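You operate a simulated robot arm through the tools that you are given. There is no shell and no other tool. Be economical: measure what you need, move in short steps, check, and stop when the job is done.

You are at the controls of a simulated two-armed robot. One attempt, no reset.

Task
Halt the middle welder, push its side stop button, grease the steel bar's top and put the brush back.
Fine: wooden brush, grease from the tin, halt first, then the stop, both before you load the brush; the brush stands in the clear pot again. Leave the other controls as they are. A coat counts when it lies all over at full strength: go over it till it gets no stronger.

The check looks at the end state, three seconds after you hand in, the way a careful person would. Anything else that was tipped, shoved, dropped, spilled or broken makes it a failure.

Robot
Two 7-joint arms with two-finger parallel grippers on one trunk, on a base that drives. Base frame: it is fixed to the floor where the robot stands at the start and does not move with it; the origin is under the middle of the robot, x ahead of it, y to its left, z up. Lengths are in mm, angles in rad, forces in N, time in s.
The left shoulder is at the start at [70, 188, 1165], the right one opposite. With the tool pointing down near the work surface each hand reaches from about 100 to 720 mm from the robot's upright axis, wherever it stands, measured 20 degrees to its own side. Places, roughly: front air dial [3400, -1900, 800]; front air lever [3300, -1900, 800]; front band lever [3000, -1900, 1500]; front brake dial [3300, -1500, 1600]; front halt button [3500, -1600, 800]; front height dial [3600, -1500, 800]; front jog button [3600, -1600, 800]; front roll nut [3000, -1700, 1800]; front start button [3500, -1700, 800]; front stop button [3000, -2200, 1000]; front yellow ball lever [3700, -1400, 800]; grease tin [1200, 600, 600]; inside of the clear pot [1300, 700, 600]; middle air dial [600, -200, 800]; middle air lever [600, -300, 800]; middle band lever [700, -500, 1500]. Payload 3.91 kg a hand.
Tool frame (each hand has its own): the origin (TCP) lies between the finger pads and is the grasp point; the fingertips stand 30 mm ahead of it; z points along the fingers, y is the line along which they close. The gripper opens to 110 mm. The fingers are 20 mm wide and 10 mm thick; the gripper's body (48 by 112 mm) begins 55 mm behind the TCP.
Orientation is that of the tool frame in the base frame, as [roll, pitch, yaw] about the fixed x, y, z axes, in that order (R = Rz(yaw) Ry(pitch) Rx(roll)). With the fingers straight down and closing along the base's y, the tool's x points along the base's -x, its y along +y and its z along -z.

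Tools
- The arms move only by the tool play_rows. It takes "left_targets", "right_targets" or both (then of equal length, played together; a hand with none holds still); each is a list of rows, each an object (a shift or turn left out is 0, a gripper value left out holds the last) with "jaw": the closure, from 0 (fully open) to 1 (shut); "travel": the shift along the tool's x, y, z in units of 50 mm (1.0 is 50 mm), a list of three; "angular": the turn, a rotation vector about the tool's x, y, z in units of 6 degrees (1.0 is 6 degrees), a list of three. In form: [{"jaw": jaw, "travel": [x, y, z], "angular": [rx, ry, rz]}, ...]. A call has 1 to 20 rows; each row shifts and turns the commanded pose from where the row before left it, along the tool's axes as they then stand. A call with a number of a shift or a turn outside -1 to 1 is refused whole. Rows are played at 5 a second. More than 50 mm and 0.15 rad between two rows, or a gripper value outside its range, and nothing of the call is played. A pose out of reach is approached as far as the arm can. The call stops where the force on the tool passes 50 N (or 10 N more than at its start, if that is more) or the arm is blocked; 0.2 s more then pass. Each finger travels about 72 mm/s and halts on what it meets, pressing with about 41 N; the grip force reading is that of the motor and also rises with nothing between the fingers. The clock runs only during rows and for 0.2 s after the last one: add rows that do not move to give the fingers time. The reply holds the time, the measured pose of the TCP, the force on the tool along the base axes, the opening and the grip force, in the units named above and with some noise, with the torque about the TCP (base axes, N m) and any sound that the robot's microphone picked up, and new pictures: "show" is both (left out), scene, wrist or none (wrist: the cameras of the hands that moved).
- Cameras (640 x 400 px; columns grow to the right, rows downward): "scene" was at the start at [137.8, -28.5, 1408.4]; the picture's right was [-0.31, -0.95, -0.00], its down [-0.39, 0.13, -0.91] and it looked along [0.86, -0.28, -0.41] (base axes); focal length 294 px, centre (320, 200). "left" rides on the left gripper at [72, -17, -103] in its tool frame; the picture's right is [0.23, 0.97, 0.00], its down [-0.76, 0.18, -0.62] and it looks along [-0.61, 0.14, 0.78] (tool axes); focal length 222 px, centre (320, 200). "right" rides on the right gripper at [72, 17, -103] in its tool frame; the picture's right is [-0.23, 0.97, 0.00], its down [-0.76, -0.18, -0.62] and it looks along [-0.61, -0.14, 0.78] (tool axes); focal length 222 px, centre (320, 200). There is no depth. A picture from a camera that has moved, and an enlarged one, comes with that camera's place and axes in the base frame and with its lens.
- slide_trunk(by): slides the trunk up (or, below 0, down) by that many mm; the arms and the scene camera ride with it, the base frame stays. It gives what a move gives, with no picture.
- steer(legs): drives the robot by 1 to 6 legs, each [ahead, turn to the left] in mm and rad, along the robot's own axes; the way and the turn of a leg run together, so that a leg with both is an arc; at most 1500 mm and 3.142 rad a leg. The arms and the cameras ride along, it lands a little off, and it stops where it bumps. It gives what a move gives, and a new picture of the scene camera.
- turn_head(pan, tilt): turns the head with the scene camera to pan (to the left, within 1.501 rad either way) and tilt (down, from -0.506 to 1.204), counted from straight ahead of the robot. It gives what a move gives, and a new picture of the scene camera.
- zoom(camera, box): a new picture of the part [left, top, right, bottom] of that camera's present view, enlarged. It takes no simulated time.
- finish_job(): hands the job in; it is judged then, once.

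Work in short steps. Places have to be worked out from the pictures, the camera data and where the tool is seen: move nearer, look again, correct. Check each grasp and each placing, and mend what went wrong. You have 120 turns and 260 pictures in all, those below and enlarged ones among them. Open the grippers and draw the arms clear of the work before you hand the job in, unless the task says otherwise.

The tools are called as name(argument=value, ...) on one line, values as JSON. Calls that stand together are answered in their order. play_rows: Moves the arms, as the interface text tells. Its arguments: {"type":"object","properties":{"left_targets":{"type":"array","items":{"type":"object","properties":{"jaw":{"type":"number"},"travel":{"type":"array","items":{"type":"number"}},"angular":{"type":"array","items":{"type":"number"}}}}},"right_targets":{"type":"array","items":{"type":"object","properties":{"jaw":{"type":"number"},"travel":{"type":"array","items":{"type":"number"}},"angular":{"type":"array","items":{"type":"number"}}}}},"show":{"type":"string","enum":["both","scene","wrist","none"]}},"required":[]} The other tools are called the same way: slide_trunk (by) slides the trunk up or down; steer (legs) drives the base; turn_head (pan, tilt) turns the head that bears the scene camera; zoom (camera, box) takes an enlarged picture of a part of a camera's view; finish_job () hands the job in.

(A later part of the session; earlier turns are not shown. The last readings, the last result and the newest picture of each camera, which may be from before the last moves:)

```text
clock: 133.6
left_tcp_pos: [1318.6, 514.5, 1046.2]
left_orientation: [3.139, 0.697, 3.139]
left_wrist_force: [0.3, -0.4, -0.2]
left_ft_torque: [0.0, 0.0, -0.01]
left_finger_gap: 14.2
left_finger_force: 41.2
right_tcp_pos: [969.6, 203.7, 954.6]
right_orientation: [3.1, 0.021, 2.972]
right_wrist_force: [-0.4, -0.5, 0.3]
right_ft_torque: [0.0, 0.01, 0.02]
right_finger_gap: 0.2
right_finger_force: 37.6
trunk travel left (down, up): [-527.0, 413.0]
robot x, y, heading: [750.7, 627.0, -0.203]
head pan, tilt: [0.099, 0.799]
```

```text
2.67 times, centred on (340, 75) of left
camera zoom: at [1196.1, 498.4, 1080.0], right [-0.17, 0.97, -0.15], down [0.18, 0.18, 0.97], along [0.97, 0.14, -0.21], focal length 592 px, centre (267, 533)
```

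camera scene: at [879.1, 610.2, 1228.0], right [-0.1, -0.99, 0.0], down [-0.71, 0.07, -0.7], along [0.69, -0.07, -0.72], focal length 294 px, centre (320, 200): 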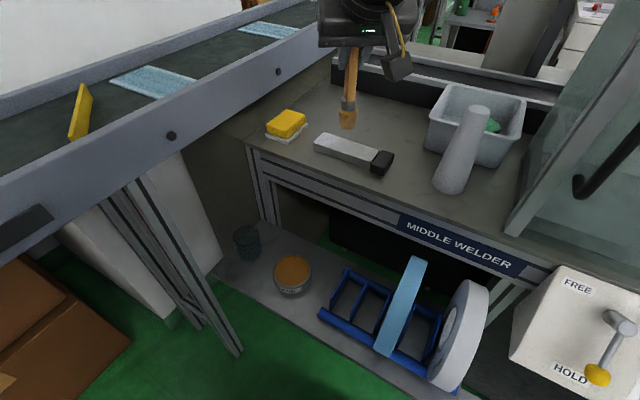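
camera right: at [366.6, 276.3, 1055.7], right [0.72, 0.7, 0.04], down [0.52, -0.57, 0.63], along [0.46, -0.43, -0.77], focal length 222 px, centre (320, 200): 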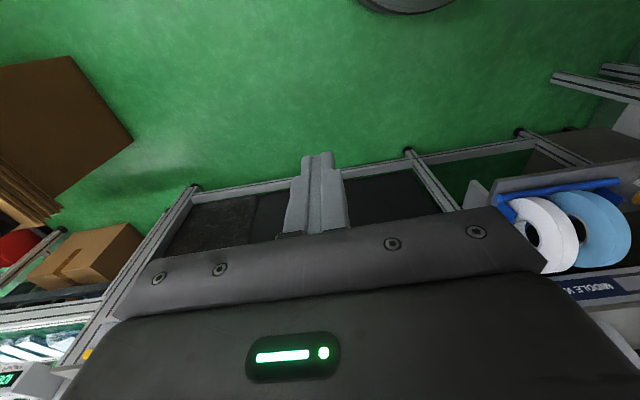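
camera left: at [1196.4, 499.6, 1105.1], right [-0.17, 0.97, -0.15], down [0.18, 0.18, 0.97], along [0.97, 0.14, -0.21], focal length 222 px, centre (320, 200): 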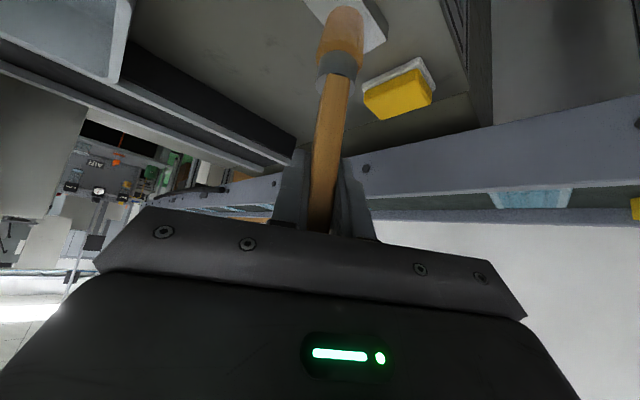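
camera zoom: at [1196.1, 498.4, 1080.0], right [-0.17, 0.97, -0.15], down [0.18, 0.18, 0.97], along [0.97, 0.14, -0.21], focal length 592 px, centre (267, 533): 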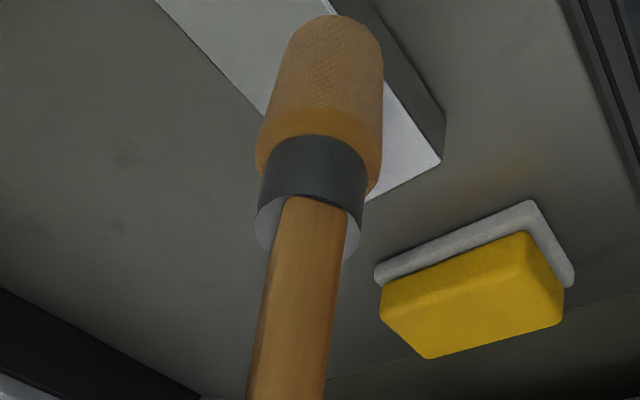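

Triangulating from the closer views: bar top z≈873, centre (1367,508), 127×43 mm, tip offset (+10.5,-1,-139). I move the tip over the centre and lower it to about 9 mm above.

play_rows(left_targets=[{"travel": [-0.573, -0.11, 0.481]}, {"travel": [0.16, 0, 0.19]}, {"travel": [0.16, 0, 0.19]}, {}], show="none")

zoom(camera="scene", box=[290, 90, 410, 190])

zoom(camera="left", box=[220, 0, 460, 150])

```text
clock: 134.6
left_tcp_pos: [1355.6, 509.8, 1020.9]
left_orientation: [-3.141, 0.699, 3.142]
left_wrist_force: [-0.1, 0.4, -0.2]
left_ft_torque: [0.0, -0.06, 0.0]
left_finger_gap: 14.4
left_finger_force: 41.0
right_tcp_pos: [969.7, 202.3, 954.3]
right_orientation: [3.104, 0.02, 2.971]
right_wrist_force: [0.2, 0.4, 0.5]
right_ft_torque: [0.02, -0.01, -0.01]
right_finger_gap: 0.1
right_finger_force: 37.7
trunk travel left (down, up): [-527.0, 413.0]
robot x, y, heading: [749.0, 630.2, -0.203]
head pan, tilt: [0.099, 0.799]
```

```text
4.00 times, centred on (350, 140) of scene
camera zoom: at [879.1, 609.0, 1227.9], right [-0.1, -0.99, 0.0], down [-0.71, 0.07, -0.7], along [0.69, -0.07, -0.72], focal length 1176 px, centre (200, 440)
```

zoom: 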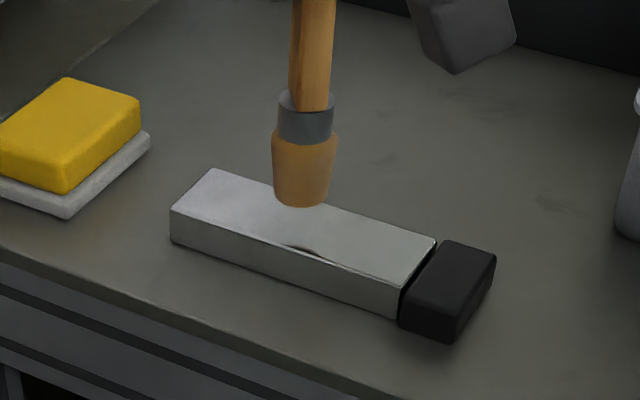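

```text
2.67 times, centred on (340, 75) of left
camera zoom: at [1233.0, 493.0, 1055.2], right [-0.17, 0.97, -0.15], down [0.18, 0.18, 0.97], along [0.97, 0.14, -0.21], focal length 592 px, centre (267, 533)
```

zoom: 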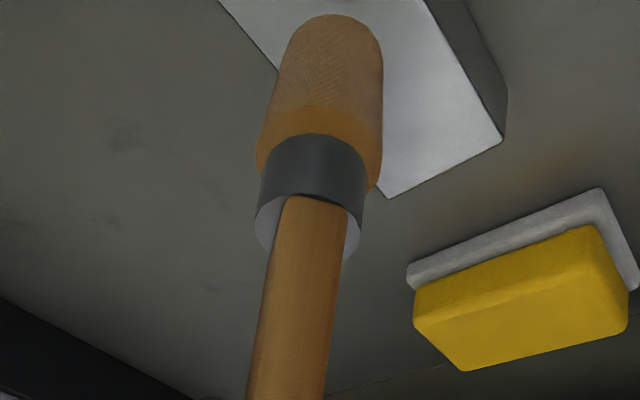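

Everything agrees: tip above (1369,508), bar top z≈874. I lower in 2 mm steps until it touches.

play_rows(left_targets=[{"travel": [0.051, 0, 0.061]}, {"travel": [0.026, 0, 0.031]}, {"travel": [0.026, 0, 0.031]}, {}], show="none")

zoom(camera="scene", box=[290, 90, 410, 190])

```text
clock: 135.6
left_tcp_pos: [1356.3, 509.0, 1013.1]
left_orientation: [3.14, 0.697, 3.141]
left_wrist_force: [0.5, 0.6, -0.8]
left_ft_torque: [0.04, 0.0, -0.01]
left_finger_gap: 14.2
left_finger_force: 41.5
right_tcp_pos: [970.2, 202.4, 954.8]
right_orientation: [3.101, 0.021, 2.973]
right_wrist_force: [-0.3, -0.1, 0.6]
right_ft_torque: [0.0, 0.05, -0.01]
right_finger_gap: 0.0
right_finger_force: 38.0
trunk travel left (down, up): [-527.0, 413.0]
robot x, y, heading: [751.1, 625.4, -0.206]
head pan, tilt: [0.099, 0.799]
```

```text
4.00 times, centred on (350, 140) of scene
camera zoom: at [879.5, 609.1, 1227.9], right [-0.1, -0.99, 0.0], down [-0.71, 0.07, -0.7], along [0.69, -0.07, -0.72], focal length 1176 px, centre (200, 440)
```

zoom: 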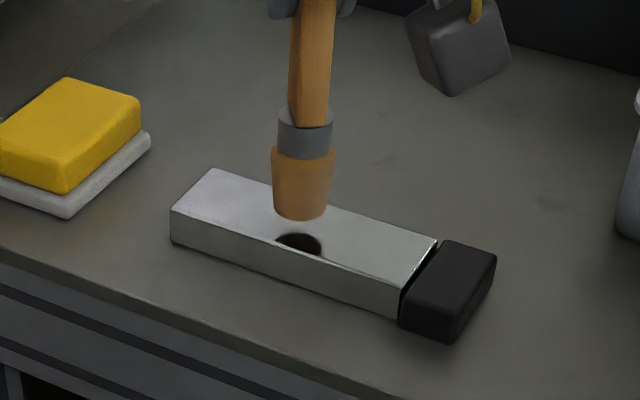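

The reflection shows about 6–7 mm left. I continue down in 2 mm steps.

play_rows(left_targets=[{"travel": [0.026, 0, 0.031]}, {"travel": [0.026, 0, 0.031]}, {"travel": [0.02, 0, 0.023]}, {}], show="none")

zoom(camera="scene", box=[290, 90, 410, 190])

```text
clock: 136.6
left_tcp_pos: [1357.1, 508.1, 1009.6]
left_orientation: [-3.141, 0.698, 3.14]
left_wrist_force: [1.0, -1.7, -1.0]
left_ft_torque: [0.03, -0.03, 0.05]
left_finger_gap: 14.3
left_finger_force: 41.0
right_tcp_pos: [970.6, 201.4, 953.9]
right_orientation: [3.103, 0.021, 2.973]
right_wrist_force: [-0.1, -0.7, 0.1]
right_ft_torque: [-0.02, 0.01, -0.03]
right_finger_gap: 0.2
right_finger_force: 38.6
trunk travel left (down, up): [-527.0, 413.0]
robot x, y, heading: [748.0, 625.0, -0.206]
head pan, tilt: [0.099, 0.799]
```

```text
4.00 times, centred on (350, 140) of scene
camera zoom: at [879.5, 609.1, 1227.9], right [-0.1, -0.99, 0.0], down [-0.71, 0.07, -0.7], along [0.69, -0.07, -0.72], focal length 1176 px, centre (200, 440)
```

zoom: 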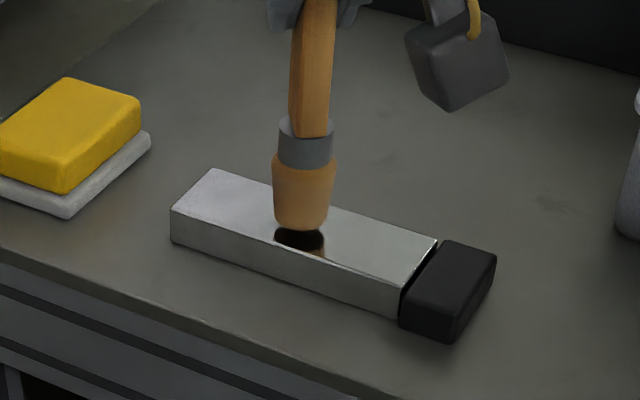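

Nearly touching. Another 3 mm should give light contact.

play_rows(left_targets=[{"travel": [0.02, 0, 0.023]}, {"travel": [0.02, 0, 0.023]}, {}], show="none")

zoom(camera="scene", box=[290, 90, 410, 190])

```text
clock: 137.4
left_tcp_pos: [1357.3, 509.8, 1005.3]
left_orientation: [3.14, 0.699, -3.141]
left_wrist_force: [0.8, -1.2, -0.3]
left_ft_torque: [-0.02, 0.02, 0.0]
left_finger_gap: 14.4
left_finger_force: 41.5
right_tcp_pos: [970.4, 202.8, 954.4]
right_orientation: [3.104, 0.022, 2.973]
right_wrist_force: [0.6, 0.1, -0.4]
right_ft_torque: [0.01, 0.01, 0.0]
right_finger_gap: 0.1
right_finger_force: 37.8
trunk travel left (down, up): [-527.0, 413.0]
robot x, y, heading: [749.6, 625.4, -0.205]
head pan, tilt: [0.099, 0.799]
```

```text
4.00 times, centred on (350, 140) of scene
camera zoom: at [879.6, 609.1, 1227.9], right [-0.1, -0.99, 0.0], down [-0.71, 0.07, -0.7], along [0.69, -0.07, -0.72], focal length 1176 px, centre (200, 440)
```

zoom: 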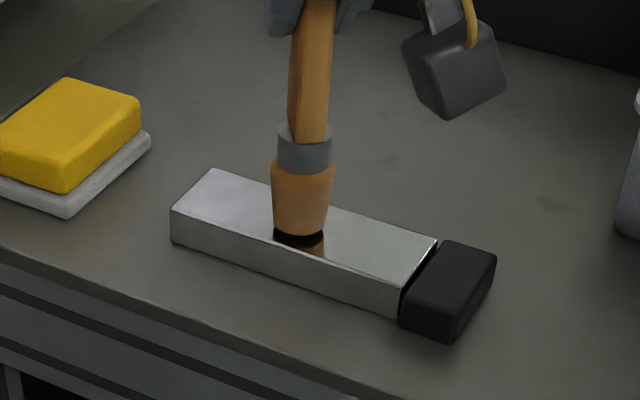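

Still no contact force. I press on 2 mm at a time.

play_rows(left_targets=[{"travel": [0.026, 0, 0.031]}, {}, {"travel": [0.02, 0, 0.023]}, {}], show="none")

zoom(camera="scene", box=[290, 90, 410, 190])

```text
clock: 138.4
left_tcp_pos: [1357.3, 509.3, 1001.6]
left_orientation: [-3.141, 0.698, 3.141]
left_wrist_force: [0.4, -0.4, 0.4]
left_ft_torque: [-0.02, -0.02, 0.0]
left_finger_gap: 14.1
left_finger_force: 40.9
right_tcp_pos: [970.5, 203.4, 954.3]
right_orientation: [3.104, 0.021, 2.973]
right_wrist_force: [0.5, -0.4, 0.6]
right_ft_torque: [-0.01, -0.02, -0.01]
right_finger_gap: 0.3
right_finger_force: 37.5
trunk travel left (down, up): [-527.0, 413.0]
robot x, y, heading: [749.5, 626.4, -0.199]
head pan, tilt: [0.099, 0.799]
```

```text
4.00 times, centred on (350, 140) of scene
camera zoom: at [879.5, 609.1, 1227.9], right [-0.1, -0.99, 0.0], down [-0.71, 0.07, -0.7], along [0.69, -0.07, -0.72], focal length 1176 px, centre (200, 440)
```

zoom: 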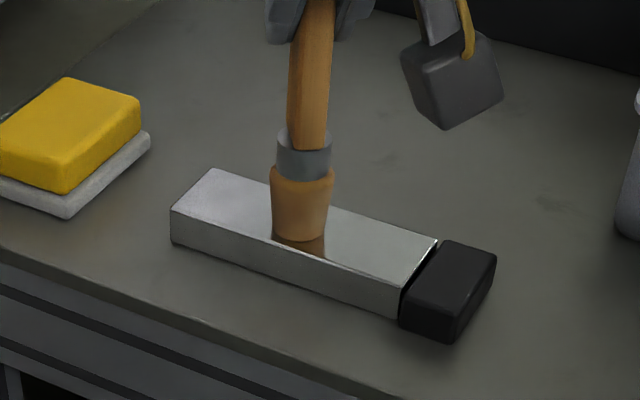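

Reflection and tip have merged: contact. I press 2 mm more and make a test stroke toward the left end.

play_rows(left_targets=[{"travel": [0.026, 0, 0.031]}, {"travel": [-0.13, 0.246, 0.11]}, {"travel": [-0.13, 0.246, 0.11]}, {"travel": [-0.13, 0.246, 0.11]}, {}], show="none")

zoom(camera="scene", box=[290, 90, 410, 190])

```text
clock: 139.6
left_tcp_pos: [1379.9, 545.7, 1001.6]
left_orientation: [3.141, 0.703, 3.138]
left_wrist_force: [-1.6, -3.4, 14.9]
left_ft_torque: [-0.36, 0.08, -0.02]
left_finger_gap: 14.3
left_finger_force: 41.1
right_tcp_pos: [968.7, 202.6, 954.3]
right_orientation: [3.104, 0.023, 2.972]
right_wrist_force: [0.7, 0.9, 0.5]
right_ft_torque: [0.03, 0.03, -0.02]
right_finger_gap: 0.0
right_finger_force: 37.9
trunk travel left (down, up): [-527.0, 413.0]
robot x, y, heading: [748.1, 631.8, -0.206]
head pan, tilt: [0.099, 0.799]
```

```text
4.00 times, centred on (350, 140) of scene
camera zoom: at [877.3, 608.3, 1228.2], right [-0.1, -0.99, 0.0], down [-0.71, 0.08, -0.7], along [0.69, -0.07, -0.72], focal length 1176 px, centre (200, 440)
```

zoom: 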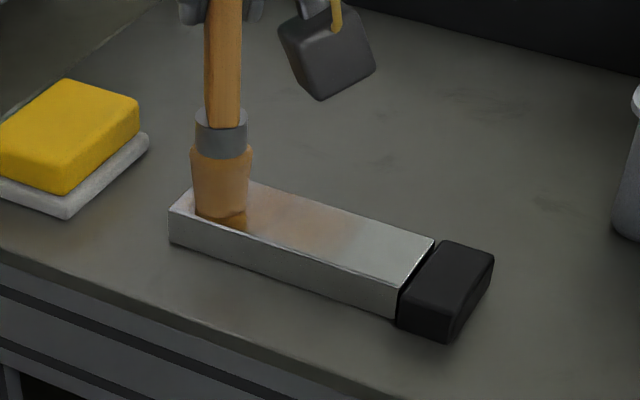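

A coat appears behind the brush, at a gentle 15 N. I now run lanes along the full bar: near lane to the right end, then middle lane back.

play_rows(left_targets=[{"travel": [-0.023, 0.323, 0.02]}, {"travel": [0.138, -0.257, -0.116]}, {"travel": [0.138, -0.257, -0.116]}, {"travel": [0.138, -0.257, -0.116]}, {"travel": [0.138, -0.257, -0.116]}, {"travel": [0.138, -0.257, -0.116]}, {"travel": [0.138, -0.257, -0.116]}, {"travel": [0.138, -0.257, -0.116]}, {"travel": [-0.124, -0.117, 0.104]}, {"travel": [-0.138, 0.257, 0.116]}, {"travel": [-0.138, 0.257, 0.116]}, {"travel": [-0.138, 0.257, 0.116]}, {"travel": [-0.138, 0.257, 0.116]}, {"travel": [-0.138, 0.257, 0.116]}, {"travel": [-0.138, 0.257, 0.116]}, {"travel": [-0.138, 0.257, 0.116]}, {"travel": [-0.124, -0.117, 0.104]}, {}], show="none")

zoom(camera="scene", box=[290, 90, 410, 190])

```text
clock: 143.4
left_tcp_pos: [1397.9, 552.1, 1001.2]
left_orientation: [3.139, 0.701, -3.141]
left_wrist_force: [-3.3, 5.7, 16.8]
left_ft_torque: [0.52, 0.25, 0.02]
left_finger_gap: 14.1
left_finger_force: 40.3
right_tcp_pos: [967.2, 204.4, 955.3]
right_orientation: [3.105, 0.024, 2.972]
right_wrist_force: [-0.5, 0.1, 0.2]
right_ft_torque: [0.04, -0.01, 0.0]
right_finger_gap: 0.0
right_finger_force: 37.6
trunk travel left (down, up): [-527.0, 413.0]
robot x, y, heading: [745.6, 624.9, -0.205]
head pan, tilt: [0.099, 0.799]
```

```text
4.00 times, centred on (350, 140) of scene
camera zoom: at [876.8, 610.7, 1228.2], right [-0.1, -0.99, 0.0], down [-0.71, 0.07, -0.7], along [0.7, -0.07, -0.72], focal length 1176 px, centre (200, 440)
```

zoom: 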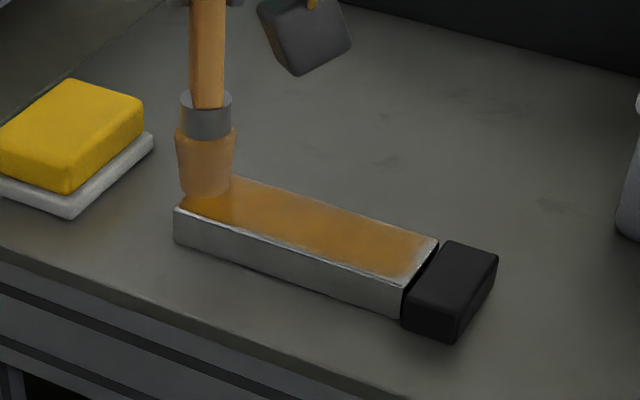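

The coat spreads well; only the front edge and the right end look thin. Next: far lane back, across the right end, then the near edge lane.

play_rows(left_targets=[{"travel": [0.138, -0.257, -0.116]}, {"travel": [0.138, -0.257, -0.116]}, {"travel": [0.138, -0.257, -0.116]}, {"travel": [0.138, -0.257, -0.116]}, {"travel": [0.138, -0.257, -0.116]}, {"travel": [0.138, -0.257, -0.116]}, {"travel": [0.138, -0.257, -0.116]}, {"travel": [0.044, -0.082, -0.037]}, {"travel": [0.149, 0.141, -0.125]}, {"travel": [0.149, 0.141, -0.125]}, {"travel": [-0.146, 0.274, 0.123]}, {"travel": [-0.146, 0.274, 0.123]}, {"travel": [-0.146, 0.274, 0.123]}, {"travel": [-0.146, 0.274, 0.123]}, {"travel": [-0.146, 0.274, 0.123]}, {"travel": [-0.146, 0.274, 0.123]}, {"travel": [-0.146, 0.274, 0.123]}, {"travel": [-0.174, -0.164, 0.146]}, {}], show="none")

zoom(camera="scene", box=[290, 90, 410, 190])

```text
clock: 147.4
left_tcp_pos: [1391.3, 560.6, 1000.9]
left_orientation: [-3.141, 0.702, -3.141]
left_wrist_force: [-2.8, 3.5, 13.8]
left_ft_torque: [0.35, 0.09, 0.03]
left_finger_gap: 14.6
left_finger_force: 40.6
right_tcp_pos: [969.5, 203.7, 956.1]
right_orientation: [3.103, 0.023, 2.973]
right_wrist_force: [0.5, 0.4, -0.7]
right_ft_torque: [-0.03, -0.01, -0.01]
right_finger_gap: 0.0
right_finger_force: 38.1
trunk travel left (down, up): [-527.0, 413.0]
robot x, y, heading: [748.5, 625.7, -0.207]
head pan, tilt: [0.099, 0.799]
```

```text
4.00 times, centred on (350, 140) of scene
camera zoom: at [877.5, 610.7, 1228.1], right [-0.1, -0.99, 0.0], down [-0.71, 0.07, -0.7], along [0.69, -0.07, -0.72], focal length 1176 px, centre (200, 440)
```

zoom: 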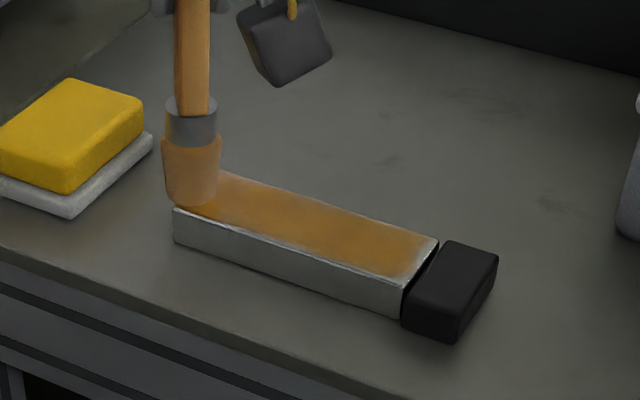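

Far edge still looks lighter. I do a far edge lane and another middle lane, then check whether the colour still deepens.

play_rows(left_targets=[{"travel": [-0.174, -0.164, 0.146]}, {"travel": [0.146, -0.274, -0.123]}, {"travel": [0.146, -0.274, -0.123]}, {"travel": [0.146, -0.274, -0.123]}, {"travel": [0.146, -0.274, -0.123]}, {"travel": [0.146, -0.274, -0.123]}, {"travel": [0.146, -0.274, -0.123]}, {"travel": [0.146, -0.274, -0.123]}, {"travel": [0.174, 0.164, -0.146]}, {"travel": [-0.146, 0.274, 0.123]}, {"travel": [-0.146, 0.274, 0.123]}, {"travel": [-0.146, 0.274, 0.123]}, {"travel": [-0.146, 0.274, 0.123]}, {"travel": [-0.146, 0.274, 0.123]}, {"travel": [-0.146, 0.274, 0.123]}, {"travel": [-0.146, 0.274, 0.123]}, {"travel": [0.174, 0.164, -0.146]}, {}], show="none")

zoom(camera="scene", box=[290, 90, 410, 190])

```text
clock: 151.2
left_tcp_pos: [1381.9, 567.8, 999.7]
left_orientation: [3.141, 0.699, 3.141]
left_wrist_force: [2.4, -0.4, 13.5]
left_ft_torque: [-0.12, -0.51, 0.02]
left_finger_gap: 14.1
left_finger_force: 40.8
right_tcp_pos: [969.7, 202.4, 954.9]
right_orientation: [3.1, 0.022, 2.971]
right_wrist_force: [0.5, 0.3, 0.4]
right_ft_torque: [0.0, 0.02, 0.02]
right_finger_gap: 0.0
right_finger_force: 37.4
trunk travel left (down, up): [-527.0, 413.0]
robot x, y, heading: [750.2, 627.5, -0.201]
head pan, tilt: [0.099, 0.799]
```

```text
4.00 times, centred on (350, 140) of scene
camera zoom: at [878.5, 609.1, 1228.1], right [-0.1, -0.99, 0.0], down [-0.71, 0.07, -0.7], along [0.69, -0.07, -0.72], focal length 1176 px, centre (200, 440)
```

zoom: 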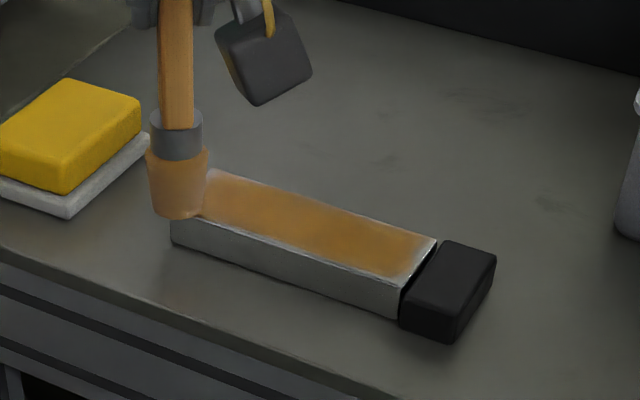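

The bristles have gone pale, so the brush is running dry. I go back to the tin and reload.

play_rows(left_targets=[{"travel": [-0.515, 0, -0.613]}, {"travel": [-0.515, 0, -0.613]}, {"travel": [0.598, 0.355, -0.5]}, {"travel": [0.598, 0.355, -0.5]}, {"travel": [0.598, 0.355, -0.5]}, {"travel": [0.598, 0.355, -0.5]}, {"travel": [0.551, 0, 0.657]}, {"travel": [0.551, 0, 0.657]}, {"travel": [0.551, 0, 0.657]}, {"travel": [0.551, 0, 0.657]}, {"travel": [0.551, 0, 0.657]}, {}], show="none")

zoom(camera="scene", box=[230, 100, 430, 290])

```text
clock: 153.8
left_tcp_pos: [1225.6, 637.5, 864.0]
left_orientation: [-3.141, 0.697, -3.141]
left_wrist_force: [0.3, -0.6, -1.1]
left_ft_torque: [0.01, 0.02, 0.01]
left_finger_gap: 14.4
left_finger_force: 40.7
right_tcp_pos: [970.5, 203.2, 954.8]
right_orientation: [3.103, 0.023, 2.972]
right_wrist_force: [0.1, -0.3, 0.4]
right_ft_torque: [0.0, -0.03, 0.0]
right_finger_gap: 0.2
right_finger_force: 37.5
trunk travel left (down, up): [-527.0, 413.0]
robot x, y, heading: [749.6, 627.6, -0.197]
head pan, tilt: [0.099, 0.799]
```

```text
2.11 times, centred on (330, 195) of scene
camera zoom: at [879.0, 609.5, 1228.0], right [-0.1, -0.99, 0.0], down [-0.71, 0.07, -0.7], along [0.69, -0.07, -0.72], focal length 619 px, centre (299, 210)
```

zoom: 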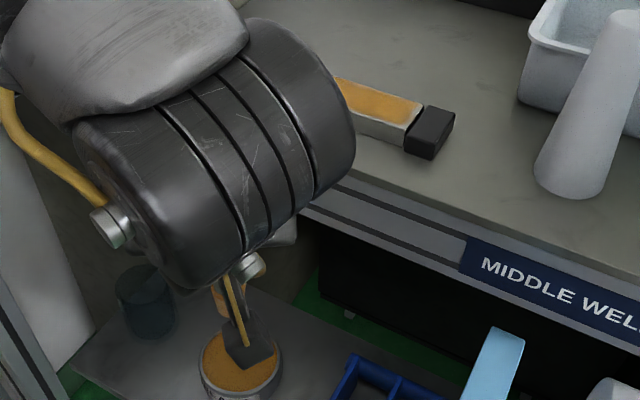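

Over the tin at the same tip position as before. I descend, dip, stir a little and lift again.

play_rows(left_targets=[{"travel": [0.551, 0, 0.657]}, {"travel": [0.54, 0, 0.643]}, {"travel": [0.051, 0, 0.061]}, {"travel": [0.051, 0, 0.061]}, {"travel": [0.051, 0, 0.061]}, {"travel": [0.045, 0, 0.054]}, {"travel": [0.03, 0, 0.036]}, {}, {}], show="none")

play_rows(left_targets=[{"travel": [0, 0.1, 0]}, {"travel": [0, -0.2, 0]}, {"travel": [0, 0.1, 0]}, {"travel": [-0.5, 0, -0.6]}, {"travel": [-0.5, 0, -0.6]}, {"travel": [-0.5, 0, -0.6]}, {}], show="both")

```text
clock: 155.8
left_tcp_pos: [1226.2, 636.9, 761.9]
left_orientation: [3.141, 0.697, 3.14]
left_wrist_force: [-0.4, -0.1, 0.3]
left_ft_torque: [-0.01, -0.05, 0.03]
left_finger_gap: 14.2
left_finger_force: 41.1
right_tcp_pos: [970.0, 201.6, 954.8]
right_orientation: [3.103, 0.022, 2.971]
right_wrist_force: [-0.1, 0.1, -0.5]
right_ft_torque: [-0.01, 0.0, -0.01]
right_finger_gap: 0.0
right_finger_force: 37.4
trunk travel left (down, up): [-527.0, 413.0]
robot x, y, heading: [751.3, 627.4, -0.206]
head pan, tilt: [0.099, 0.799]
```

```text
clock: 157.4
left_tcp_pos: [1225.7, 637.2, 879.5]
left_orientation: [3.139, 0.698, 3.14]
left_wrist_force: [0.5, -0.5, -1.1]
left_ft_torque: [0.03, 0.0, 0.05]
left_finger_gap: 14.0
left_finger_force: 40.9
right_tcp_pos: [970.8, 202.6, 955.3]
right_orientation: [3.101, 0.02, 2.972]
right_wrist_force: [-0.5, 0.1, 0.1]
right_ft_torque: [-0.03, 0.04, -0.01]
right_finger_gap: 0.0
right_finger_force: 38.0
trunk travel left (down, up): [-527.0, 413.0]
robot x, y, heading: [753.1, 627.1, -0.205]
head pan, tilt: [0.099, 0.799]
camera scene: at [880.3, 608.7, 1227.8], right [-0.1, -0.99, 0.0], down [-0.71, 0.07, -0.7], along [0.69, -0.07, -0.72], focal length 294 px, centre (320, 200)
camera left: at [1102.9, 620.2, 912.6], right [-0.17, 0.97, -0.14], down [0.18, 0.18, 0.97], along [0.97, 0.14, -0.21], focal length 222 px, centre (320, 200)
```

scene: 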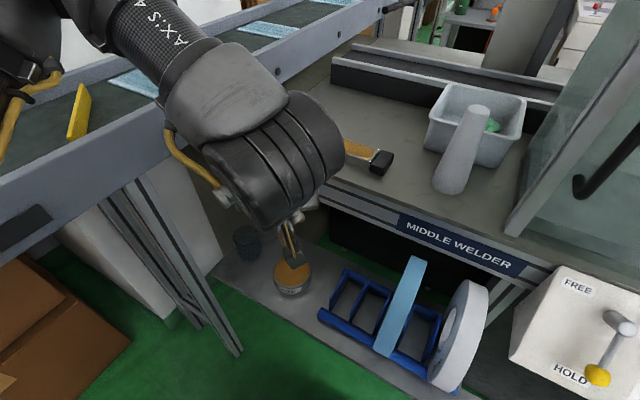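
left: 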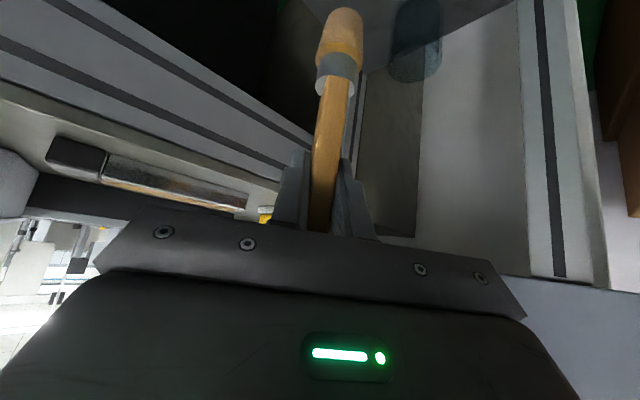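

There was hardly any force this time. I check the bristle colour.

zoom(camera="left", box=[270, 0, 420, 110])

```text
3.64 times, centred on (345, 55) of left
camera zoom: at [1102.9, 620.2, 912.6], right [-0.17, 0.97, -0.14], down [0.18, 0.18, 0.97], along [0.97, 0.14, -0.21], focal length 808 px, centre (229, 727)
```

zoom: 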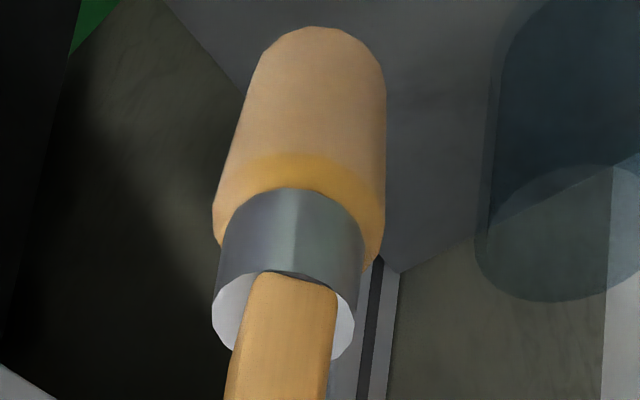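

It is still pale and did not reach the grease. I dip deeper, in small steps until a contact force shows.

play_rows(left_targets=[{"travel": [0.5, 0, 0.6]}, {"travel": [0.5, 0, 0.6]}, {"travel": [0.5, 0, 0.6]}, {"travel": [0.03, 0, 0.036]}, {"travel": [0.03, 0, 0.036]}, {"travel": [0.026, 0, 0.031]}, {"travel": [0.026, 0, 0.031]}, {}], show="none")

```text
clock: 159.2
left_tcp_pos: [1223.9, 637.0, 755.1]
left_orientation: [3.14, 0.705, 3.141]
left_wrist_force: [1.3, 0.1, 35.4]
left_ft_torque: [0.06, -0.28, -0.01]
left_finger_gap: 14.2
left_finger_force: 41.5
right_tcp_pos: [968.0, 203.4, 955.0]
right_orientation: [3.101, 0.025, 2.973]
right_wrist_force: [0.6, -0.4, -0.2]
right_ft_torque: [-0.01, 0.02, 0.0]
right_finger_gap: 0.0
right_finger_force: 37.9
trunk travel left (down, up): [-527.0, 413.0]
robot x, y, heading: [750.9, 626.4, -0.206]
head pan, tilt: [0.099, 0.799]
```

Contact at 35 N. I lift and check the colour.

play_rows(left_targets=[{"travel": [-0.5, 0, -0.6]}, {"travel": [-0.5, 0, -0.6]}, {"travel": [-0.5, 0, -0.6]}, {"travel": [-0.5, 0, -0.6]}, {"travel": [-0.5, 0, -0.6]}, {"travel": [-0.5, 0, -0.6]}, {"travel": [-0.5, 0, -0.6]}, {"travel": [-0.5, 0, -0.6]}, {}], show="none")

zoom(camera="left", box=[270, 0, 420, 110])

zoom(camera="scene", box=[230, 90, 410, 310])

```text
clock: 161.2
left_tcp_pos: [1226.4, 637.9, 1066.9]
left_orientation: [-3.141, 0.697, 3.141]
left_wrist_force: [0.4, -1.2, -0.4]
left_ft_torque: [0.0, 0.04, 0.01]
left_finger_gap: 14.3
left_finger_force: 41.3
right_tcp_pos: [971.1, 204.0, 954.8]
right_orientation: [3.103, 0.019, 2.973]
right_wrist_force: [0.6, 0.4, 0.3]
right_ft_torque: [-0.01, 0.03, 0.0]
right_finger_gap: 0.0
right_finger_force: 37.9
trunk travel left (down, up): [-527.0, 413.0]
robot x, y, heading: [751.8, 629.1, -0.201]
head pan, tilt: [0.099, 0.799]
```

```text
3.64 times, centred on (345, 55) of left
camera zoom: at [1103.0, 621.3, 1099.4], right [-0.17, 0.97, -0.15], down [0.18, 0.18, 0.97], along [0.97, 0.14, -0.21], focal length 808 px, centre (229, 727)
```

zoom: 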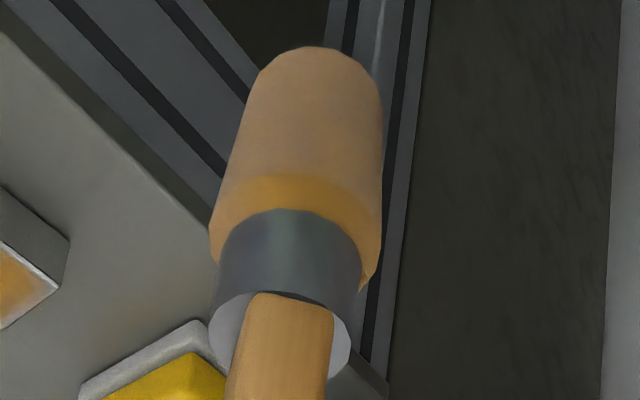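

```text
1.82 times, centred on (320, 200) of scene
camera zoom: at [880.3, 609.0, 1227.8], right [-0.1, -0.99, 0.0], down [-0.71, 0.07, -0.7], along [0.69, -0.07, -0.72], focal length 534 px, centre (320, 200)
```

zoom: 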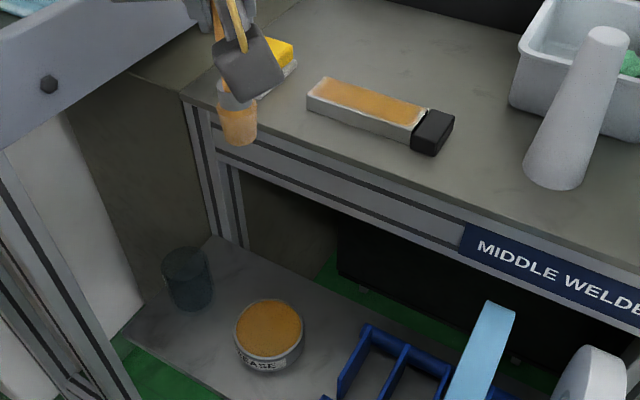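

I return to the bar's left end, near lane, and touch down.

play_rows(left_targets=[{"travel": [-0.594, -0.378, 0.498]}, {"travel": [-0.594, -0.378, 0.498]}, {"travel": [-0.594, -0.378, 0.498]}, {"travel": [-0.594, -0.378, 0.498]}, {"travel": [0.41, 0, 0.49]}, {"travel": [0.41, 0, 0.49]}, {"travel": [0.032, 0, 0.038]}, {"travel": [0.032, 0, 0.038]}, {}], show="none")

zoom(camera="scene", box=[290, 90, 410, 190])

```text
clock: 163.2
left_tcp_pos: [1380.4, 561.8, 996.7]
left_orientation: [3.141, 0.701, -3.141]
left_wrist_force: [-0.1, -0.5, 6.5]
left_ft_torque: [-0.13, -0.19, -0.01]
left_finger_gap: 14.3
left_finger_force: 41.6
right_tcp_pos: [970.3, 202.0, 955.3]
right_orientation: [3.103, 0.022, 2.972]
right_wrist_force: [-0.2, -0.2, -0.3]
right_ft_torque: [-0.01, 0.0, 0.04]
right_finger_gap: 0.2
right_finger_force: 37.8
trunk travel left (down, up): [-527.0, 413.0]
robot x, y, heading: [751.0, 624.6, -0.206]
head pan, tilt: [0.099, 0.799]
```

```text
4.00 times, centred on (350, 140) of scene
camera zoom: at [878.6, 609.1, 1228.1], right [-0.1, -0.99, 0.0], down [-0.71, 0.07, -0.7], along [0.69, -0.07, -0.72], focal length 1176 px, centre (200, 440)
```

zoom: 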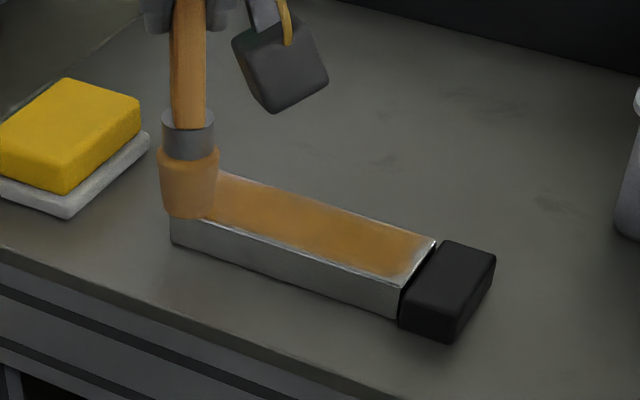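

Light contact. I run near and middle lanes again with slightly more pressure.

play_rows(left_targets=[{"travel": [0.022, 0, 0.026]}, {"travel": [0.143, -0.267, -0.12]}, {"travel": [0.143, -0.267, -0.12]}, {"travel": [0.143, -0.267, -0.12]}, {"travel": [0.143, -0.267, -0.12]}, {"travel": [0.143, -0.267, -0.12]}, {"travel": [0.143, -0.267, -0.12]}, {"travel": [0.143, -0.267, -0.12]}, {"travel": [-0.136, -0.129, 0.115]}, {"travel": [-0.143, 0.267, 0.12]}, {"travel": [-0.143, 0.267, 0.12]}, {"travel": [-0.143, 0.267, 0.12]}, {"travel": [-0.143, 0.267, 0.12]}, {"travel": [-0.143, 0.267, 0.12]}, {"travel": [-0.143, 0.267, 0.12]}, {"travel": [-0.143, 0.267, 0.12]}, {"travel": [-0.136, -0.129, 0.115]}, {}], show="none")

zoom(camera="scene", box=[290, 90, 410, 190])

```text
clock: 167.0
left_tcp_pos: [1396.6, 551.5, 997.8]
left_orientation: [3.139, 0.701, -3.141]
left_wrist_force: [-3.3, 6.0, 19.7]
left_ft_torque: [0.61, 0.19, 0.09]
left_finger_gap: 14.3
left_finger_force: 41.2
right_tcp_pos: [967.8, 204.3, 956.6]
right_orientation: [3.103, 0.024, 2.971]
right_wrist_force: [-0.2, -0.7, 0.2]
right_ft_torque: [0.0, 0.0, 0.01]
right_finger_gap: 0.0
right_finger_force: 37.2
trunk travel left (down, up): [-527.0, 413.0]
robot x, y, heading: [748.2, 626.8, -0.207]
head pan, tilt: [0.099, 0.799]
```

```text
4.00 times, centred on (350, 140) of scene
camera zoom: at [876.2, 611.0, 1228.3], right [-0.1, -0.99, 0.0], down [-0.71, 0.07, -0.7], along [0.7, -0.07, -0.71], focal length 1176 px, centre (200, 440)
```

zoom: 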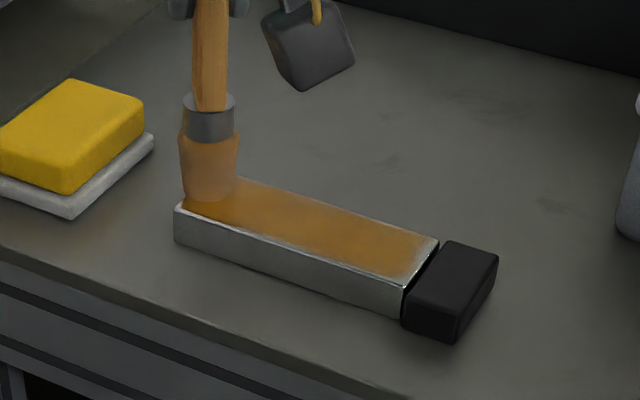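

Stronger now. Next: far lane, across the right end, near edge lane, and across the left end.

play_rows(left_targets=[{"travel": [0.143, -0.267, -0.12]}, {"travel": [0.143, -0.267, -0.12]}, {"travel": [0.143, -0.267, -0.12]}, {"travel": [0.143, -0.267, -0.12]}, {"travel": [0.143, -0.267, -0.12]}, {"travel": [0.143, -0.267, -0.12]}, {"travel": [0.143, -0.267, -0.12]}, {"travel": [0.035, -0.066, -0.029]}, {"travel": [0.161, 0.152, -0.135]}, {"travel": [0.161, 0.152, -0.135]}, {"travel": [-0.148, 0.277, 0.124]}, {"travel": [-0.148, 0.277, 0.124]}, {"travel": [-0.148, 0.277, 0.124]}, {"travel": [-0.148, 0.277, 0.124]}, {"travel": [-0.148, 0.277, 0.124]}, {"travel": [-0.148, 0.277, 0.124]}, {"travel": [-0.148, 0.277, 0.124]}, {"travel": [-0.174, -0.164, 0.146]}, {"travel": [-0.174, -0.164, 0.146]}, {}], show="none")

zoom(camera="scene", box=[290, 90, 410, 190])

```text
clock: 171.2
left_tcp_pos: [1399.0, 548.4, 995.6]
left_orientation: [3.142, 0.701, -3.141]
left_wrist_force: [-1.7, 2.5, 9.1]
left_ft_torque: [0.2, 0.09, -0.01]
left_finger_gap: 14.1
left_finger_force: 41.5
right_tcp_pos: [968.9, 204.2, 954.3]
right_orientation: [3.104, 0.023, 2.972]
right_wrist_force: [0.5, -0.3, 0.8]
right_ft_torque: [0.02, -0.04, 0.05]
right_finger_gap: 0.0
right_finger_force: 37.8
trunk travel left (down, up): [-527.0, 413.0]
robot x, y, heading: [752.7, 625.4, -0.201]
head pan, tilt: [0.099, 0.799]
```

```text
4.00 times, centred on (350, 140) of scene
camera zoom: at [878.1, 610.0, 1228.0], right [-0.1, -0.99, 0.0], down [-0.71, 0.07, -0.7], along [0.69, -0.07, -0.72], focal length 1176 px, centre (200, 440)
```

zoom: 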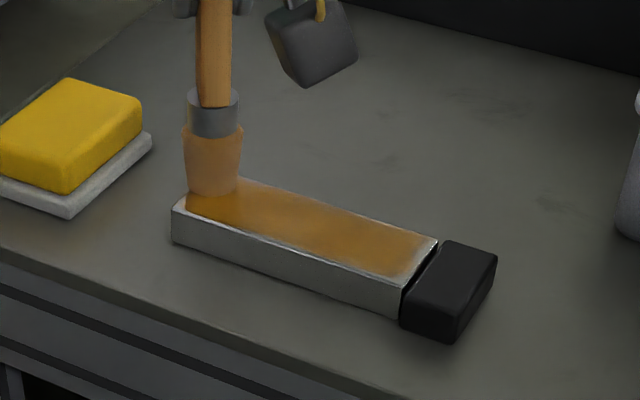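

The right end and far-right edge still look lighter. I press 1.5 mm more and work the far lane, the right end crosswise and the middle once more.

play_rows(left_targets=[{"travel": [0.02, 0, 0.023]}, {"travel": [0.145, -0.272, -0.122]}, {"travel": [0.145, -0.272, -0.122]}, {"travel": [0.145, -0.272, -0.122]}, {"travel": [0.145, -0.272, -0.122]}, {"travel": [0.145, -0.272, -0.122]}, {"travel": [0.145, -0.272, -0.122]}, {"travel": [0.145, -0.272, -0.122]}, {"travel": [0.044, -0.082, -0.037]}, {"travel": [0.112, 0.105, -0.094]}, {"travel": [0.112, 0.105, -0.094]}, {"travel": [0.112, 0.105, -0.094]}, {"travel": [-0.174, -0.164, 0.146]}, {}], show="none")

zoom(camera="scene", box=[290, 90, 410, 190])

```text
clock: 174.2
left_tcp_pos: [1317.3, 456.7, 994.1]
left_orientation: [3.139, 0.699, 3.14]
left_wrist_force: [-7.1, 2.6, 17.2]
left_ft_torque: [0.35, 0.65, 0.05]
left_finger_gap: 14.5
left_finger_force: 41.4
right_tcp_pos: [968.2, 204.4, 953.4]
right_orientation: [3.103, 0.024, 2.971]
right_wrist_force: [-0.7, 0.3, 0.0]
right_ft_torque: [-0.01, 0.0, 0.01]
right_finger_gap: 0.0
right_finger_force: 38.1
trunk travel left (down, up): [-527.0, 413.0]
robot x, y, heading: [746.7, 628.6, -0.202]
head pan, tilt: [0.099, 0.799]
```

```text
4.00 times, centred on (350, 140) of scene
camera zoom: at [876.3, 610.4, 1228.2], right [-0.1, -0.99, 0.0], down [-0.71, 0.07, -0.7], along [0.7, -0.07, -0.71], focal length 1176 px, centre (200, 440)
```

zoom: 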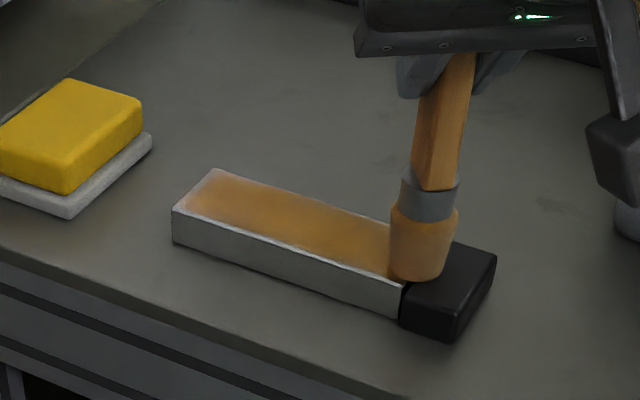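

I do two more full lanes through the middle and far half, then lift and inspect with the brush out of the way.

play_rows(left_targets=[{"travel": [-0.137, 0.256, 0.115]}, {"travel": [-0.137, 0.256, 0.115]}, {"travel": [-0.137, 0.256, 0.115]}, {"travel": [-0.137, 0.256, 0.115]}, {"travel": [-0.137, 0.256, 0.115]}, {"travel": [-0.137, 0.256, 0.115]}, {"travel": [-0.137, 0.256, 0.115]}, {"travel": [-0.137, 0.256, 0.115]}, {"travel": [-0.1, -0.094, 0.083]}, {"travel": [0.145, -0.272, -0.122]}, {"travel": [0.145, -0.272, -0.122]}, {"travel": [0.145, -0.272, -0.122]}, {"travel": [0.145, -0.272, -0.122]}, {"travel": [0.145, -0.272, -0.122]}, {"travel": [0.145, -0.272, -0.122]}, {"travel": [0.145, -0.272, -0.122]}, {"travel": [-0.5, 0, -0.6]}, {"travel": [-0.5, 0, -0.6]}, {}], show="none")

zoom(camera="scene", box=[300, 110, 400, 180])

zoom(camera="left", box=[220, 0, 560, 190])

```text
clock: 178.2
left_tcp_pos: [1337.9, 464.4, 1072.4]
left_orientation: [-3.131, 0.689, -3.124]
left_wrist_force: [-0.7, 0.2, -0.2]
left_ft_torque: [-0.01, 0.01, 0.01]
left_finger_gap: 14.4
left_finger_force: 40.6
right_tcp_pos: [970.0, 202.2, 953.9]
right_orientation: [3.103, 0.021, 2.972]
right_wrist_force: [0.0, -0.7, -0.1]
right_ft_torque: [0.0, 0.03, -0.01]
right_finger_gap: 0.2
right_finger_force: 37.5
trunk travel left (down, up): [-527.0, 413.0]
robot x, y, heading: [753.7, 627.7, -0.208]
head pan, tilt: [0.099, 0.799]
```

```text
5.71 times, centred on (350, 145) of scene
camera zoom: at [880.4, 609.0, 1227.8], right [-0.1, -0.99, 0.0], down [-0.71, 0.07, -0.7], along [0.69, -0.07, -0.72], focal length 1679 px, centre (149, 514)
```

zoom: 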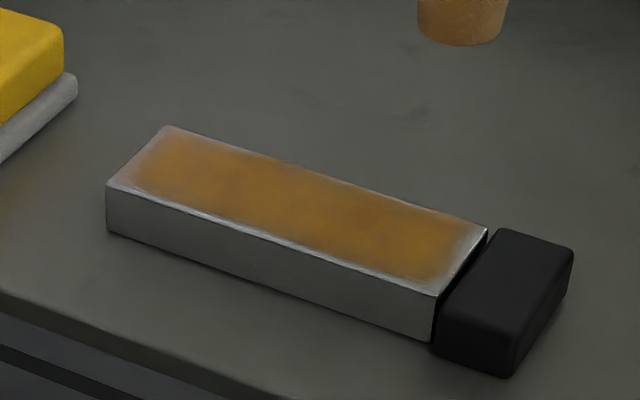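

```text
1.88 times, centred on (390, 95) of left
camera zoom: at [1215.4, 446.9, 1107.3], right [-0.19, 0.97, -0.15], down [0.19, 0.19, 0.96], along [0.96, 0.15, -0.22], focal length 418 px, centre (188, 398)
```

zoom: 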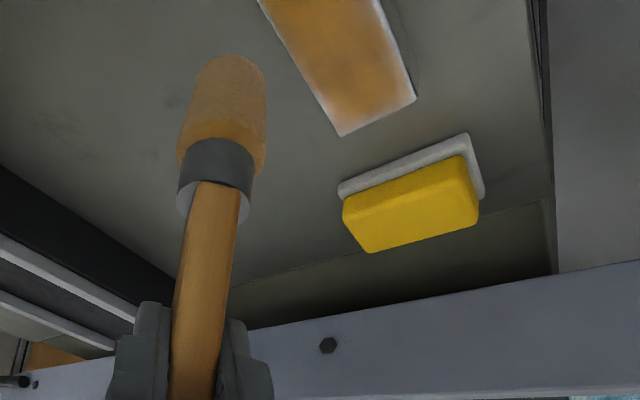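

The view shows a good coat in the middle but faded edges at both ends and along the far side. The brush is pale again, so I reload before doing the edges.

play_rows(left_targets=[{"travel": [0.343, 0.696, -0.288]}, {"travel": [0.343, 0.696, -0.288]}, {"travel": [0.343, 0.696, -0.288]}, {"travel": [0.343, 0.696, -0.288]}, {"travel": [0.343, 0.696, -0.288]}, {"travel": [0.555, 0, 0.661]}, {"travel": [0.555, 0, 0.661]}, {"travel": [0.555, 0, 0.661]}, {"travel": [0.555, 0, 0.661]}, {"travel": [0.555, 0, 0.661]}, {"travel": [0.555, 0, 0.661]}, {"travel": [0.555, 0, 0.661]}, {"travel": [0.051, 0, 0.061]}, {"travel": [0.051, 0, 0.061]}, {"travel": [0.051, 0, 0.061]}, {"travel": [0.038, 0, 0.046]}, {"travel": [0.026, 0, 0.031]}, {}], show="none")

zoom(camera="scene", box=[220, 180, 380, 310])

```text
clock: 182.0
left_tcp_pos: [1220.9, 633.1, 753.1]
left_orientation: [-3.141, 0.698, 3.141]
left_wrist_force: [-0.3, 0.1, 4.1]
left_ft_torque: [0.0, 0.01, -0.01]
left_finger_gap: 14.2
left_finger_force: 40.8
right_tcp_pos: [970.2, 203.0, 954.3]
right_orientation: [3.103, 0.019, 2.972]
right_wrist_force: [-1.1, -0.1, 0.1]
right_ft_torque: [0.01, 0.0, 0.0]
right_finger_gap: 0.0
right_finger_force: 37.4
trunk travel left (down, up): [-527.0, 413.0]
robot x, y, heading: [745.9, 627.3, -0.205]
head pan, tilt: [0.099, 0.799]
```

```text
3.08 times, centred on (300, 245) of scene
camera zoom: at [879.2, 609.3, 1228.0], right [-0.1, -0.99, 0.0], down [-0.71, 0.07, -0.7], along [0.69, -0.07, -0.72], focal length 904 px, centre (382, 62)
```

zoom: 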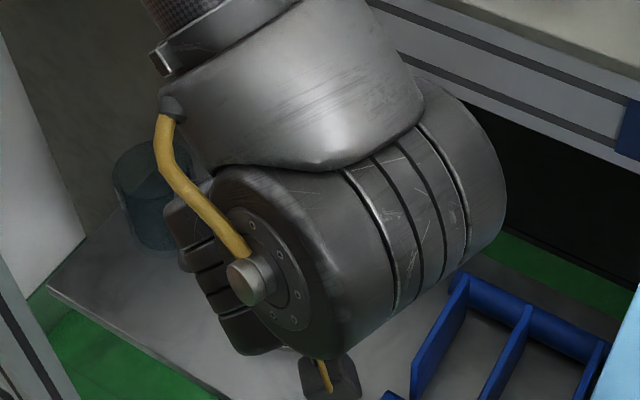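

Just touching the grease (4 N). I dip 3 mm deeper, then lift and carry the brush to just above the near-left corner of the bar.

play_rows(left_targets=[{"travel": [0.038, 0, 0.046]}, {}, {"travel": [0, 0.08, 0]}, {"travel": [0, -0.08, 0]}, {"travel": [-0.57, 0, -0.68]}, {"travel": [-0.57, 0, -0.68]}, {"travel": [-0.57, 0, -0.68]}, {"travel": [-0.57, 0, -0.68]}, {"travel": [-0.57, 0, -0.68]}, {"travel": [-0.57, 0, -0.68]}, {"travel": [-0.57, 0, -0.68]}, {"travel": [-0.605, -0.309, 0.508]}, {"travel": [-0.605, -0.309, 0.508]}, {"travel": [-0.605, -0.309, 0.508]}, {"travel": [-0.605, -0.309, 0.508]}, {"travel": [0.37, 0, 0.44]}, {}], show="none")

zoom(camera="scene", box=[290, 90, 410, 190])

```text
clock: 185.6
left_tcp_pos: [1377.6, 571.3, 1033.5]
left_orientation: [-3.141, 0.699, 3.141]
left_wrist_force: [0.1, -0.1, -0.2]
left_ft_torque: [-0.02, 0.04, 0.0]
left_finger_gap: 14.4
left_finger_force: 40.8
right_tcp_pos: [969.4, 201.5, 953.5]
right_orientation: [3.102, 0.023, 2.973]
right_wrist_force: [0.1, 0.0, -0.2]
right_ft_torque: [-0.01, 0.01, -0.01]
right_finger_gap: 0.2
right_finger_force: 38.0
trunk travel left (down, up): [-527.0, 413.0]
robot x, y, heading: [747.9, 625.1, -0.205]
head pan, tilt: [0.099, 0.799]
```

```text
4.00 times, centred on (350, 140) of scene
camera zoom: at [878.4, 608.7, 1228.0], right [-0.1, -0.99, 0.0], down [-0.71, 0.07, -0.7], along [0.69, -0.07, -0.72], focal length 1176 px, centre (200, 440)
```

zoom: 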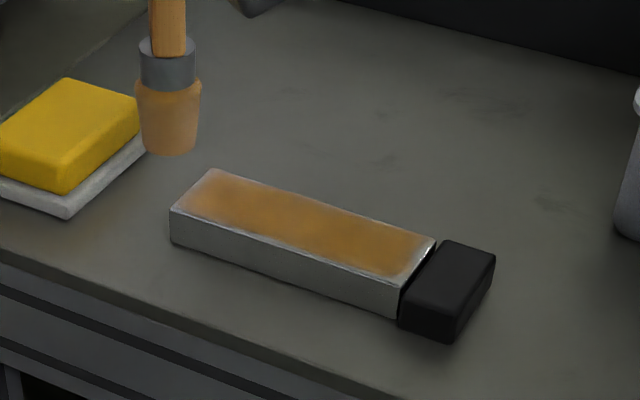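

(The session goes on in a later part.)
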